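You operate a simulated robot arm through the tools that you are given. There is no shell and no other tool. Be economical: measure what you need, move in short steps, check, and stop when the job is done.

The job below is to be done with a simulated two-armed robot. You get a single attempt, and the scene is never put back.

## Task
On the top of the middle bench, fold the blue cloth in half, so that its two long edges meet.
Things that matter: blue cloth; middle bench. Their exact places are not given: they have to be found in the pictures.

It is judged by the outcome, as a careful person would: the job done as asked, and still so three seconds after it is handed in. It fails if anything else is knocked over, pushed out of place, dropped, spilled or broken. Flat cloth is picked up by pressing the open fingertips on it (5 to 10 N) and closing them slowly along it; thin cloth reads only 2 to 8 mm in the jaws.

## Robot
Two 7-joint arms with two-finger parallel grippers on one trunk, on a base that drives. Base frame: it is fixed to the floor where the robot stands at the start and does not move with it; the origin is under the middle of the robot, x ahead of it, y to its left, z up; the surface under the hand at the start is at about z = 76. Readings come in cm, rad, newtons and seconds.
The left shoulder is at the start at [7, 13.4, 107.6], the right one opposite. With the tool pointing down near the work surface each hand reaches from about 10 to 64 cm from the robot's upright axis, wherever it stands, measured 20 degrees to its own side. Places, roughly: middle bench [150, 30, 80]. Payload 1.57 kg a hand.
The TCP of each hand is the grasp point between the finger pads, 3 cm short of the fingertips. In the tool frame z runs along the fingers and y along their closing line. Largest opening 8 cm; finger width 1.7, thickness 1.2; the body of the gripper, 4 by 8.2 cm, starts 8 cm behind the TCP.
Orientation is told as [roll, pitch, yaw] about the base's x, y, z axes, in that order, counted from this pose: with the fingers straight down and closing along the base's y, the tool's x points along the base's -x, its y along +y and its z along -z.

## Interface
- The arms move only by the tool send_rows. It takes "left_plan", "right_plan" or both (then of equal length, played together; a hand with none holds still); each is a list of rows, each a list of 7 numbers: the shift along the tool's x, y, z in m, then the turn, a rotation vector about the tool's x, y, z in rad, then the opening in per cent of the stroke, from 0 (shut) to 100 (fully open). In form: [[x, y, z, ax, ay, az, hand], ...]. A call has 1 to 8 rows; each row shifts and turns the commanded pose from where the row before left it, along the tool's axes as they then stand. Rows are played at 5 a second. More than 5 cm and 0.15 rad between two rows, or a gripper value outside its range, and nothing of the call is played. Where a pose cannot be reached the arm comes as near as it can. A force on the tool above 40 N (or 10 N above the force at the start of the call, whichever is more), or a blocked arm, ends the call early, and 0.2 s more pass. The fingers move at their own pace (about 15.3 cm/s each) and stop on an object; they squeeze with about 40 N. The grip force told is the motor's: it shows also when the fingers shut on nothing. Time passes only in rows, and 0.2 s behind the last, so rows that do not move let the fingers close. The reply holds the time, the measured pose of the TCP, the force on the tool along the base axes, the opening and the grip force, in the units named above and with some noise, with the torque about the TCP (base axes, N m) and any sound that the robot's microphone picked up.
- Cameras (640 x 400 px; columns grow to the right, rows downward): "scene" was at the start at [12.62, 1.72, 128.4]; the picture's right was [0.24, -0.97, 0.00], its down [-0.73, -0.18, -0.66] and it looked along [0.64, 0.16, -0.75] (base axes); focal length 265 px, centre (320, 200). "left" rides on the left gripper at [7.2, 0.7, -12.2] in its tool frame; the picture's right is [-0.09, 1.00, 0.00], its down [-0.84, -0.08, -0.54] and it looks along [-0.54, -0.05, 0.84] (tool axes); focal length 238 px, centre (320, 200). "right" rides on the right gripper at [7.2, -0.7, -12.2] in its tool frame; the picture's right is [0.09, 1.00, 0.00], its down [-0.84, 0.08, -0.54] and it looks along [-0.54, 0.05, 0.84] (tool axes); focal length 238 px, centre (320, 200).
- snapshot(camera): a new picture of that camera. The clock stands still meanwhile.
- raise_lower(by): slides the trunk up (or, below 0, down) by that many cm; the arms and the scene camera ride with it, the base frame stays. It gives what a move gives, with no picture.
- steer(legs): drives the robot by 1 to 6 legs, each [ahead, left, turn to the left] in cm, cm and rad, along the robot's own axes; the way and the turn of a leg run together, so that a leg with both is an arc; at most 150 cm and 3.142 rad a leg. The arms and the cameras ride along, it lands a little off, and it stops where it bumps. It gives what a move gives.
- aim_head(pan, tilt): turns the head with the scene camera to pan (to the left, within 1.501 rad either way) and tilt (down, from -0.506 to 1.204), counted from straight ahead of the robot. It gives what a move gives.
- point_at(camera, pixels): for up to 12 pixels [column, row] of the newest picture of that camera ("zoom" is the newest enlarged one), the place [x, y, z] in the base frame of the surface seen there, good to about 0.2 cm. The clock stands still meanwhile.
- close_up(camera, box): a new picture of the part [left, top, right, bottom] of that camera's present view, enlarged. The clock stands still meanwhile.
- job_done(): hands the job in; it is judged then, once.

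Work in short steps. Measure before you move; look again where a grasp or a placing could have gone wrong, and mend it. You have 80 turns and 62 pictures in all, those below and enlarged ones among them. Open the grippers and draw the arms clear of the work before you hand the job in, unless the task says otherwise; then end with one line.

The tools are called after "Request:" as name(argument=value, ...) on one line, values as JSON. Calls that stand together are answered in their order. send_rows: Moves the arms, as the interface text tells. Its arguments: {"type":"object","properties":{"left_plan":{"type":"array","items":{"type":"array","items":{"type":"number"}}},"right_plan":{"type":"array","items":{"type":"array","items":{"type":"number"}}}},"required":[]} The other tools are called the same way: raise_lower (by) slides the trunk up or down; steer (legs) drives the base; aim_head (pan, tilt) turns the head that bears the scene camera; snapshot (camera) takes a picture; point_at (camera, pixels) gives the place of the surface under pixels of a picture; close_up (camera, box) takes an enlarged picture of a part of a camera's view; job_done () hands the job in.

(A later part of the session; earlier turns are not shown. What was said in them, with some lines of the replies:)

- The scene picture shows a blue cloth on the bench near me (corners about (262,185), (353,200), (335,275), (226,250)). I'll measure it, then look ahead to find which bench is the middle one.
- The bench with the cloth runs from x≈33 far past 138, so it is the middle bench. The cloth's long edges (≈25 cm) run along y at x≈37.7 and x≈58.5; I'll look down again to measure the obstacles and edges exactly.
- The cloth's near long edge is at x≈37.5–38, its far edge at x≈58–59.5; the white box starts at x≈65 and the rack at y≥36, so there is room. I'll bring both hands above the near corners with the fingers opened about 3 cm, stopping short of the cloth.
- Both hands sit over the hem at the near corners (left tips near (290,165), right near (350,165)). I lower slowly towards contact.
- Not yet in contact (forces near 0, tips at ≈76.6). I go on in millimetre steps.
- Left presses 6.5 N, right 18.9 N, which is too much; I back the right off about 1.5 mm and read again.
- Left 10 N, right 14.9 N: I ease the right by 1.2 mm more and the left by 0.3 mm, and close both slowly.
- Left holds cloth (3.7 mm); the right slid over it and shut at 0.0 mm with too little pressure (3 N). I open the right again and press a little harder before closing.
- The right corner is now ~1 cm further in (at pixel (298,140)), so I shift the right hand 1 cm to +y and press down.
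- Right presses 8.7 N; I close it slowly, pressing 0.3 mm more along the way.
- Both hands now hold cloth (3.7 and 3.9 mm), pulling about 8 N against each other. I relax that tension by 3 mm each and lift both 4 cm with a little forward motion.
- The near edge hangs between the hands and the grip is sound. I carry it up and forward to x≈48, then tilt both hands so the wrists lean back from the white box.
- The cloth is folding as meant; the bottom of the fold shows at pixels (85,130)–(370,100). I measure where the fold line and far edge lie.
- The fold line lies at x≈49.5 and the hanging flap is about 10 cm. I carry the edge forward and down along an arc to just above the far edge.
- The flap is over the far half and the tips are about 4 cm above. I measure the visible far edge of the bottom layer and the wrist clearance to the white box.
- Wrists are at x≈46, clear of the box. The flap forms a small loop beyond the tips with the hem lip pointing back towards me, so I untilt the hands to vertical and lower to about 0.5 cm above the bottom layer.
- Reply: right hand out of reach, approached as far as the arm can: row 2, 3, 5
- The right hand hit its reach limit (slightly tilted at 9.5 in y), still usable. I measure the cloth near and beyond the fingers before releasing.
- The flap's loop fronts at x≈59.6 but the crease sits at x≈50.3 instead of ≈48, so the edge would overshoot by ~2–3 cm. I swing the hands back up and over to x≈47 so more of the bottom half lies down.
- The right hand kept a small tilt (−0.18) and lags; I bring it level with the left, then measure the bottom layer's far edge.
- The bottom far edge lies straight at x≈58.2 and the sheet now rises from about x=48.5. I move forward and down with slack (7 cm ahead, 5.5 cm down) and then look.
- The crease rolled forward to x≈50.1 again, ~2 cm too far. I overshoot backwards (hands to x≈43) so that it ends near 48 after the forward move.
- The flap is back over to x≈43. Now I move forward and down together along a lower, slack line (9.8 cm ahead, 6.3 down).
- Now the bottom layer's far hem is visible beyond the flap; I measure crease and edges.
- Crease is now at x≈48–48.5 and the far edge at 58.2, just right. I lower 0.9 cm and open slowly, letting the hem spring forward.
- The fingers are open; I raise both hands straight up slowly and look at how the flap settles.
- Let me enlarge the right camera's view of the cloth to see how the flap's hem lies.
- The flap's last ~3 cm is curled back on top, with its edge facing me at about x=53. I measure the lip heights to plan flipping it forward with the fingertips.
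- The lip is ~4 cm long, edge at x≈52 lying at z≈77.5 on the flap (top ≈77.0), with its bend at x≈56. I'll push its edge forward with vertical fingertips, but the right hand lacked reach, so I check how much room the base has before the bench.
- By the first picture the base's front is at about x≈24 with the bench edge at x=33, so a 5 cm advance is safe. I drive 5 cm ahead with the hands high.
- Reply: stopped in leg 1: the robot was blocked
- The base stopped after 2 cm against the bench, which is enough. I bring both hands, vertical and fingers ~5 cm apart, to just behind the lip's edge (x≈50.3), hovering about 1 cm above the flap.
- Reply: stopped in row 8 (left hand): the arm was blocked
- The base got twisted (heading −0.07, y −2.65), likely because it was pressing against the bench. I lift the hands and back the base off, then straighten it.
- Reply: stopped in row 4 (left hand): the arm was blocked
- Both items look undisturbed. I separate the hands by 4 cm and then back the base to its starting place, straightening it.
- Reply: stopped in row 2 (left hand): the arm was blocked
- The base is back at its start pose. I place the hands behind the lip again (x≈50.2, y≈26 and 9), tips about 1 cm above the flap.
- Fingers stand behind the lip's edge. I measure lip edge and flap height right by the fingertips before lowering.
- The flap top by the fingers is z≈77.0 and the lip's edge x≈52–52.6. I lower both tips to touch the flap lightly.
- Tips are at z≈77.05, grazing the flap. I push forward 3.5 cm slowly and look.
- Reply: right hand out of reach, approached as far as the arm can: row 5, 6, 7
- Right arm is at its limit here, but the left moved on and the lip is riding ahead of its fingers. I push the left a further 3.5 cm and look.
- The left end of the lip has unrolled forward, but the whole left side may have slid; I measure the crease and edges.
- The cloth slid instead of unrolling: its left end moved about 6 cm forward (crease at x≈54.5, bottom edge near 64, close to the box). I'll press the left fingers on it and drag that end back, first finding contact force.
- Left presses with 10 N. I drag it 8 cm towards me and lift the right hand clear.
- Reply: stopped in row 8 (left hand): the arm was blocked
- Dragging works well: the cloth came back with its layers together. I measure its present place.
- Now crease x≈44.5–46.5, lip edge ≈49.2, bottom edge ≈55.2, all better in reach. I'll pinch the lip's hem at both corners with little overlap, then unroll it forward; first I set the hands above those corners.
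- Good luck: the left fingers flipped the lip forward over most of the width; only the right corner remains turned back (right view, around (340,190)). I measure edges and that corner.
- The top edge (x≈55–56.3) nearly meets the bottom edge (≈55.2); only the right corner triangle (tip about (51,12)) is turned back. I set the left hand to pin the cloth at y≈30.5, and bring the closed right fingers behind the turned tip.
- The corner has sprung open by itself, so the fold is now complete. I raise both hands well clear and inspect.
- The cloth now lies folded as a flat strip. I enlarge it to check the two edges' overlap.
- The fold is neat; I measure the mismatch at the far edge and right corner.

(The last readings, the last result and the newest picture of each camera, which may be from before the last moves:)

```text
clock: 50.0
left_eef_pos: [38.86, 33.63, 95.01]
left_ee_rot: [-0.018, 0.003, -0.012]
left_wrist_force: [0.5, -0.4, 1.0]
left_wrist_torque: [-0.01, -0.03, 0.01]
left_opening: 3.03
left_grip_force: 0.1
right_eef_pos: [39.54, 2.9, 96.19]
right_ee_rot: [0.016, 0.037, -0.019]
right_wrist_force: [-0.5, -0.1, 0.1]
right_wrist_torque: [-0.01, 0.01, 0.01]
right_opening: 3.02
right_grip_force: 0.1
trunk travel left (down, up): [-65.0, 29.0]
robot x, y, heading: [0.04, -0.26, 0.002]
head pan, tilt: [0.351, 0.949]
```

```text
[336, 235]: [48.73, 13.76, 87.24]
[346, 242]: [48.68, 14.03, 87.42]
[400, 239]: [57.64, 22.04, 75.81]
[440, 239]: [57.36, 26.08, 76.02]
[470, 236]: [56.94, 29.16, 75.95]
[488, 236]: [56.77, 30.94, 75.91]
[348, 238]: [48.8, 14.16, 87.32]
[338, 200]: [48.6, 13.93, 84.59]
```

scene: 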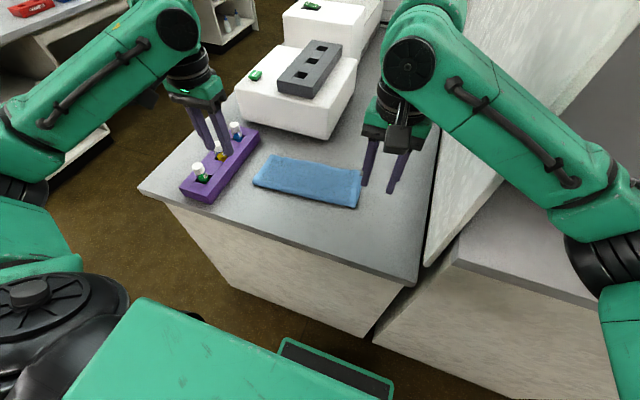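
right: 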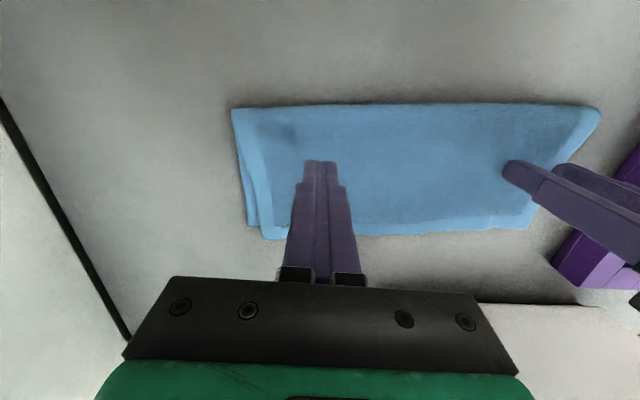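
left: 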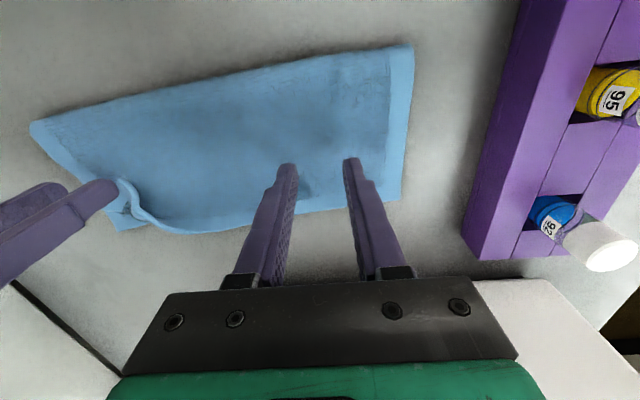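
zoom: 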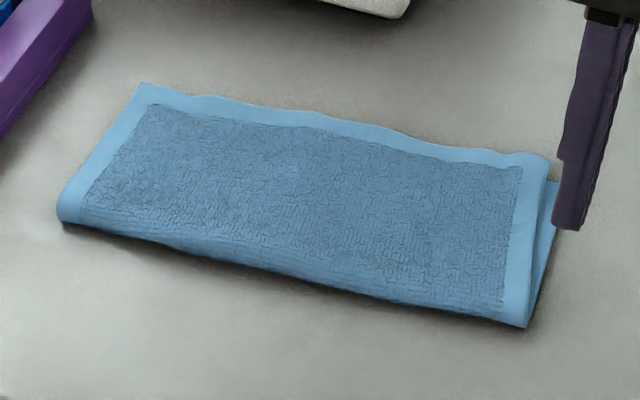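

Top edge runs x=54.6 (left) to 57.4 (right) against a bottom edge of ≈55.2–56.0: the right end overshoots ~1.3 cm. I'll square it by nudging the overhang back from the far side with the left hand's closed fingers; first the right hand goes aside and the left moves over at height.

Request:
send_rows(left_plan=[[0, 0, -0.01, 0, 0, 0, 0], [0, 0, 0, 0.018, 0, 0, 0], [-0.03, -0.033, 0, 0, 0, 0, 0], [-0.03, -0.033, 0, 0, 0, 0, 0], [-0.03, -0.033, 0, 0, 0, 0, 0], [-0.03, -0.033, 0, 0, 0, 0, 0], [-0.03, -0.033, 0, 0, 0, 0, 0], [-0.03, -0.033, 0, 0, 0, 0, 0]], right_plan=[[0.03, -0.03, 0, 0, 0, 0, 0], [0.03, -0.03, 0, 0, 0, 0, 0], [0.02, -0.01, 0, 0, 0, 0, 0], [0.02, 0, 0, 0, 0, 0, 0], [0, 0, 0, 0, 0, 0, 0], [0, 0, 0, 0, 0, 0, 0], [0, 0, 0, 0, 0, 0, 0], [0, 0, 0, 0, 0, 0, 0]])

```text
clock: 51.8
left_eef_pos: [58.09, 13.69, 95.47]
left_ee_rot: [-0.032, 0.022, -0.01]
left_wrist_force: [0.2, 0.7, -0.7]
left_wrist_torque: [0.01, -0.01, -0.04]
left_opening: 0.0
left_grip_force: 21.2
right_eef_pos: [30.89, -3.99, 95.71]
right_ee_rot: [0.019, 0.057, -0.018]
right_wrist_force: [-0.1, 0.0, -0.5]
right_wrist_torque: [0.04, 0.0, 0.03]
right_opening: 0.0
right_grip_force: 21.5
trunk travel left (down, up): [-65.0, 29.0]
robot x, y, heading: [-0.39, -0.13, 0.005]
head pan, tilt: [0.351, 0.949]
```

The left hand is at (58.1,13.7). I move on to x≈60, y≈10.3 and go down beyond the edge, stopping ~1.5 cm above the table.

Request:
send_rows(left_plan=[[-0.01, -0.017, 0, 0, 0, 0, 0], [-0.01, -0.017, 0, 0, 0, 0, 0], [0, 0, 0.04, 0, 0, 0, 0], [0, 0, 0.04, 0, 0, 0, 0], [0, 0, 0.04, 0, 0, 0, 0], [0, 0, 0.025, 0, 0, 0, 0], [0, 0, 0, 0, 0, 0, 0]])

Request:
snapshot(camera="left")

```text
clock: 53.4
left_eef_pos: [59.54, 10.01, 81.15]
left_ee_rot: [-0.037, 0.018, -0.009]
left_wrist_force: [0.1, -0.2, -0.8]
left_wrist_torque: [-0.03, 0.01, 0.01]
left_opening: 0.0
left_grip_force: 22.0
left hand out of reach, approached as far as the arm can: row 2
right_eef_pos: [30.7, -3.76, 95.81]
right_ee_rot: [0.015, 0.057, -0.018]
right_wrist_force: [-0.4, -0.1, -0.2]
right_wrist_torque: [-0.02, 0.0, 0.01]
right_opening: 0.03
right_grip_force: 21.3
trunk travel left (down, up): [-65.0, 29.0]
robot x, y, heading: [0.13, -0.28, 0.007]
head pan, tilt: [0.351, 0.949]
```

```text
5 pictures are left
```

left: 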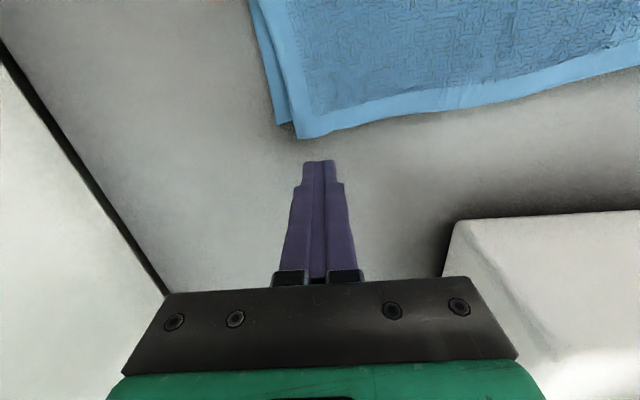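

The fingertip stands clear just beyond the overhanging corner. I lower it to ~3 mm above the table and pull gently 2.4 cm towards me.

Request:
send_rows(left_plan=[[0, 0, 0.01, 0, 0, 0, 0], [0, 0, 0.008, 0, 0, 0, 0], [0.005, 0, 0, 0, 0, 0, 0], [0.005, 0, 0, 0, 0, 0, 0], [0.005, 0, 0, 0, 0, 0, 0], [0.004, 0, 0, 0, 0, 0, 0], [0.004, 0, 0, 0, 0, 0, 0], [0, 0, 0, 0, 0, 0, 0]])

Request:
snapshot(camera="left")

```text
clock: 55.2
left_eef_pos: [57.2, 9.99, 79.35]
left_ee_rot: [-0.037, 0.02, -0.011]
left_wrist_force: [0.5, -0.4, -0.3]
left_wrist_torque: [-0.02, -0.01, 0.02]
left_opening: 0.0
left_grip_force: 21.3
right_eef_pos: [30.81, -3.82, 95.87]
right_ee_rot: [0.016, 0.056, -0.016]
right_wrist_force: [0.2, -0.3, 0.6]
right_wrist_torque: [0.01, 0.0, -0.01]
right_opening: 0.0
right_grip_force: 21.2
trunk travel left (down, up): [-65.0, 29.0]
robot x, y, heading: [-0.22, -0.36, 0.009]
head pan, tilt: [0.351, 0.949]
```

```text
4 pictures are left
```

left: 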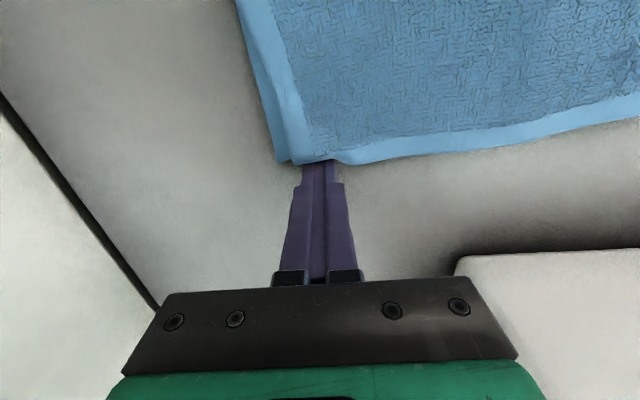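

The top corner is now level with the bottom corner (both near row 163). I draw the finger off forward, lift, open and retreat both hands.

Request:
send_rows(left_plan=[[-0.008, 0, 0, 0, 0, 0, 0], [-0.004, 0, -0.02, 0, 0, 0, 0], [0, 0, -0.04, 0, 0, 0, 0], [0, 0, -0.04, 0, 0, 0, 0], [0, 0, -0.04, 0, 0, 0, 0], [0, 0.04, -0.02, 0, 0, 0, 0], [0.02, 0.04, 0, 0, 0, 0, 40], [0.03, 0.035, 0, 0, 0, 0, 40]])

Request:
send_rows(left_plan=[[0.03, 0.035, 0, 0, 0, 0, 60], [0.03, 0.035, 0, 0, 0, 0, 100], [0.03, 0.035, 0, 0, 0, 0, 100], [0.03, 0.02, 0, 0, 0, 0, 100], [0, 0, 0, 0, 0, 0, 100]], right_plan=[[0, 0, 0, 0, 0, 0, 60], [0, 0, 0, 0, 0, 0, 60], [0, 0, 0, 0, 0, 0, 60], [0, 0, 0, 0, 0, 0, 60], [0, 0, 0, 0, 0, 0, 60]])

Request:
snapshot(camera="scene")

Request:
close_up(camera="scene", box=[230, 120, 400, 225])

```text
clock: 57.0
left_eef_pos: [54.46, 22.82, 94.66]
left_ee_rot: [-0.038, 0.022, -0.013]
left_wrist_force: [-0.7, -0.7, 0.6]
left_wrist_torque: [-0.05, -0.01, 0.03]
left_opening: 3.2
left_grip_force: 0.0
left hand out of reach, approached as far as the arm can: row 8
right_eef_pos: [30.75, -3.69, 95.73]
right_ee_rot: [0.016, 0.056, -0.019]
right_wrist_force: [0.2, -0.6, -0.4]
right_wrist_torque: [0.01, -0.03, 0.05]
right_opening: 0.01
right_grip_force: 21.7
trunk travel left (down, up): [-65.0, 29.0]
robot x, y, heading: [-0.25, -0.38, 0.008]
head pan, tilt: [0.351, 0.949]
```

```text
clock: 58.2
left_eef_pos: [43.19, 35.42, 94.58]
left_ee_rot: [-0.037, 0.021, -0.009]
left_wrist_force: [-0.4, -0.4, 0.4]
left_wrist_torque: [-0.01, 0.02, 0.03]
left_opening: 7.99
left_grip_force: 0.0
left hand out of reach, approached as far as the arm can: row 1
right_eef_pos: [30.85, -3.87, 95.69]
right_ee_rot: [0.017, 0.056, -0.019]
right_wrist_force: [-0.1, -0.4, -0.2]
right_wrist_torque: [-0.01, 0.04, 0.0]
right_opening: 4.81
right_grip_force: 0.1
trunk travel left (down, up): [-65.0, 29.0]
robot x, y, heading: [-0.08, -0.52, 0.005]
head pan, tilt: [0.351, 0.949]
```

```text
3 pictures are left
```

scene: 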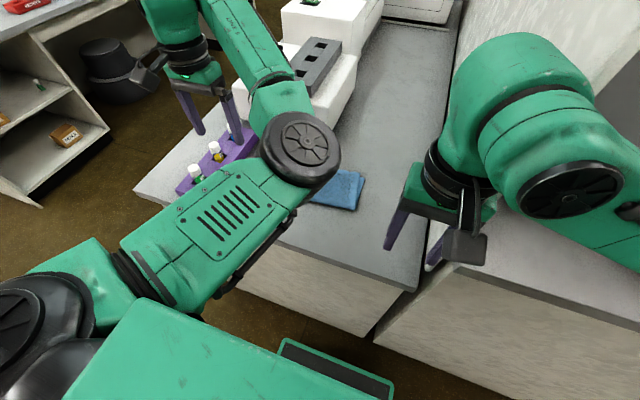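

```text
3.76 times, centred on (315, 172) of scene
```

zoom: 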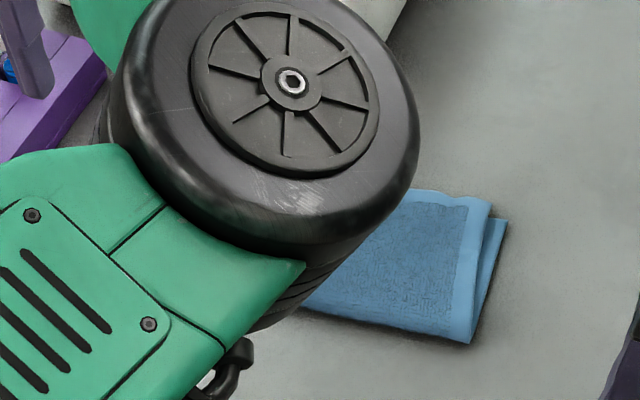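

The left elbow hides part of the view, but I can measure the right corner's two layers; I also use the left camera for the other end.

Request:
point_at(camera="zoom", pixels=[[489, 204], [504, 221], [430, 192], [472, 340], [485, 310]])

Request:
close_up(camera="left", box=[80, 120, 360, 280])

```text
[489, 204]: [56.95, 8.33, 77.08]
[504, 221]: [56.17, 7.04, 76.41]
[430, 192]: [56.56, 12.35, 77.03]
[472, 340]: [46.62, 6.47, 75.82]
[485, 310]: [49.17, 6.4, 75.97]
```

```text
2.29 times, centred on (220, 200) of left
```

zoom: 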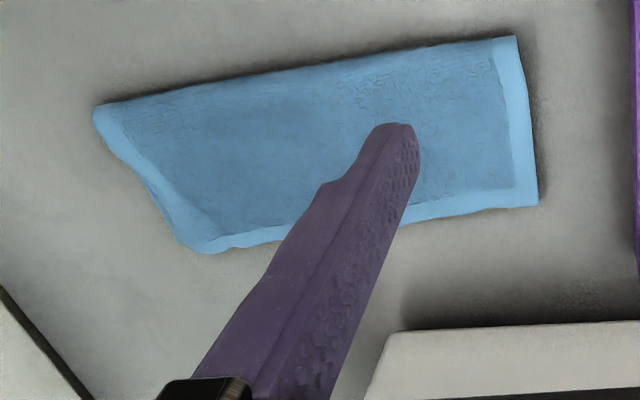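

The two long edges now meet within about 1 cm along their length, the cloth lies flat, and the rack and box stand untouched. Both grippers are open and clear, so I hand the job in.

Request:
job_done()

```text
The job is handed in.
```

The blue cloth is folded in half on the middle bench and handed in. At the right end its long edges meet within about 1 cm, with the top layer about 1 cm off sideways; the left end looked even but was not measured at the end. Nothing else appeared moved in the pictures.
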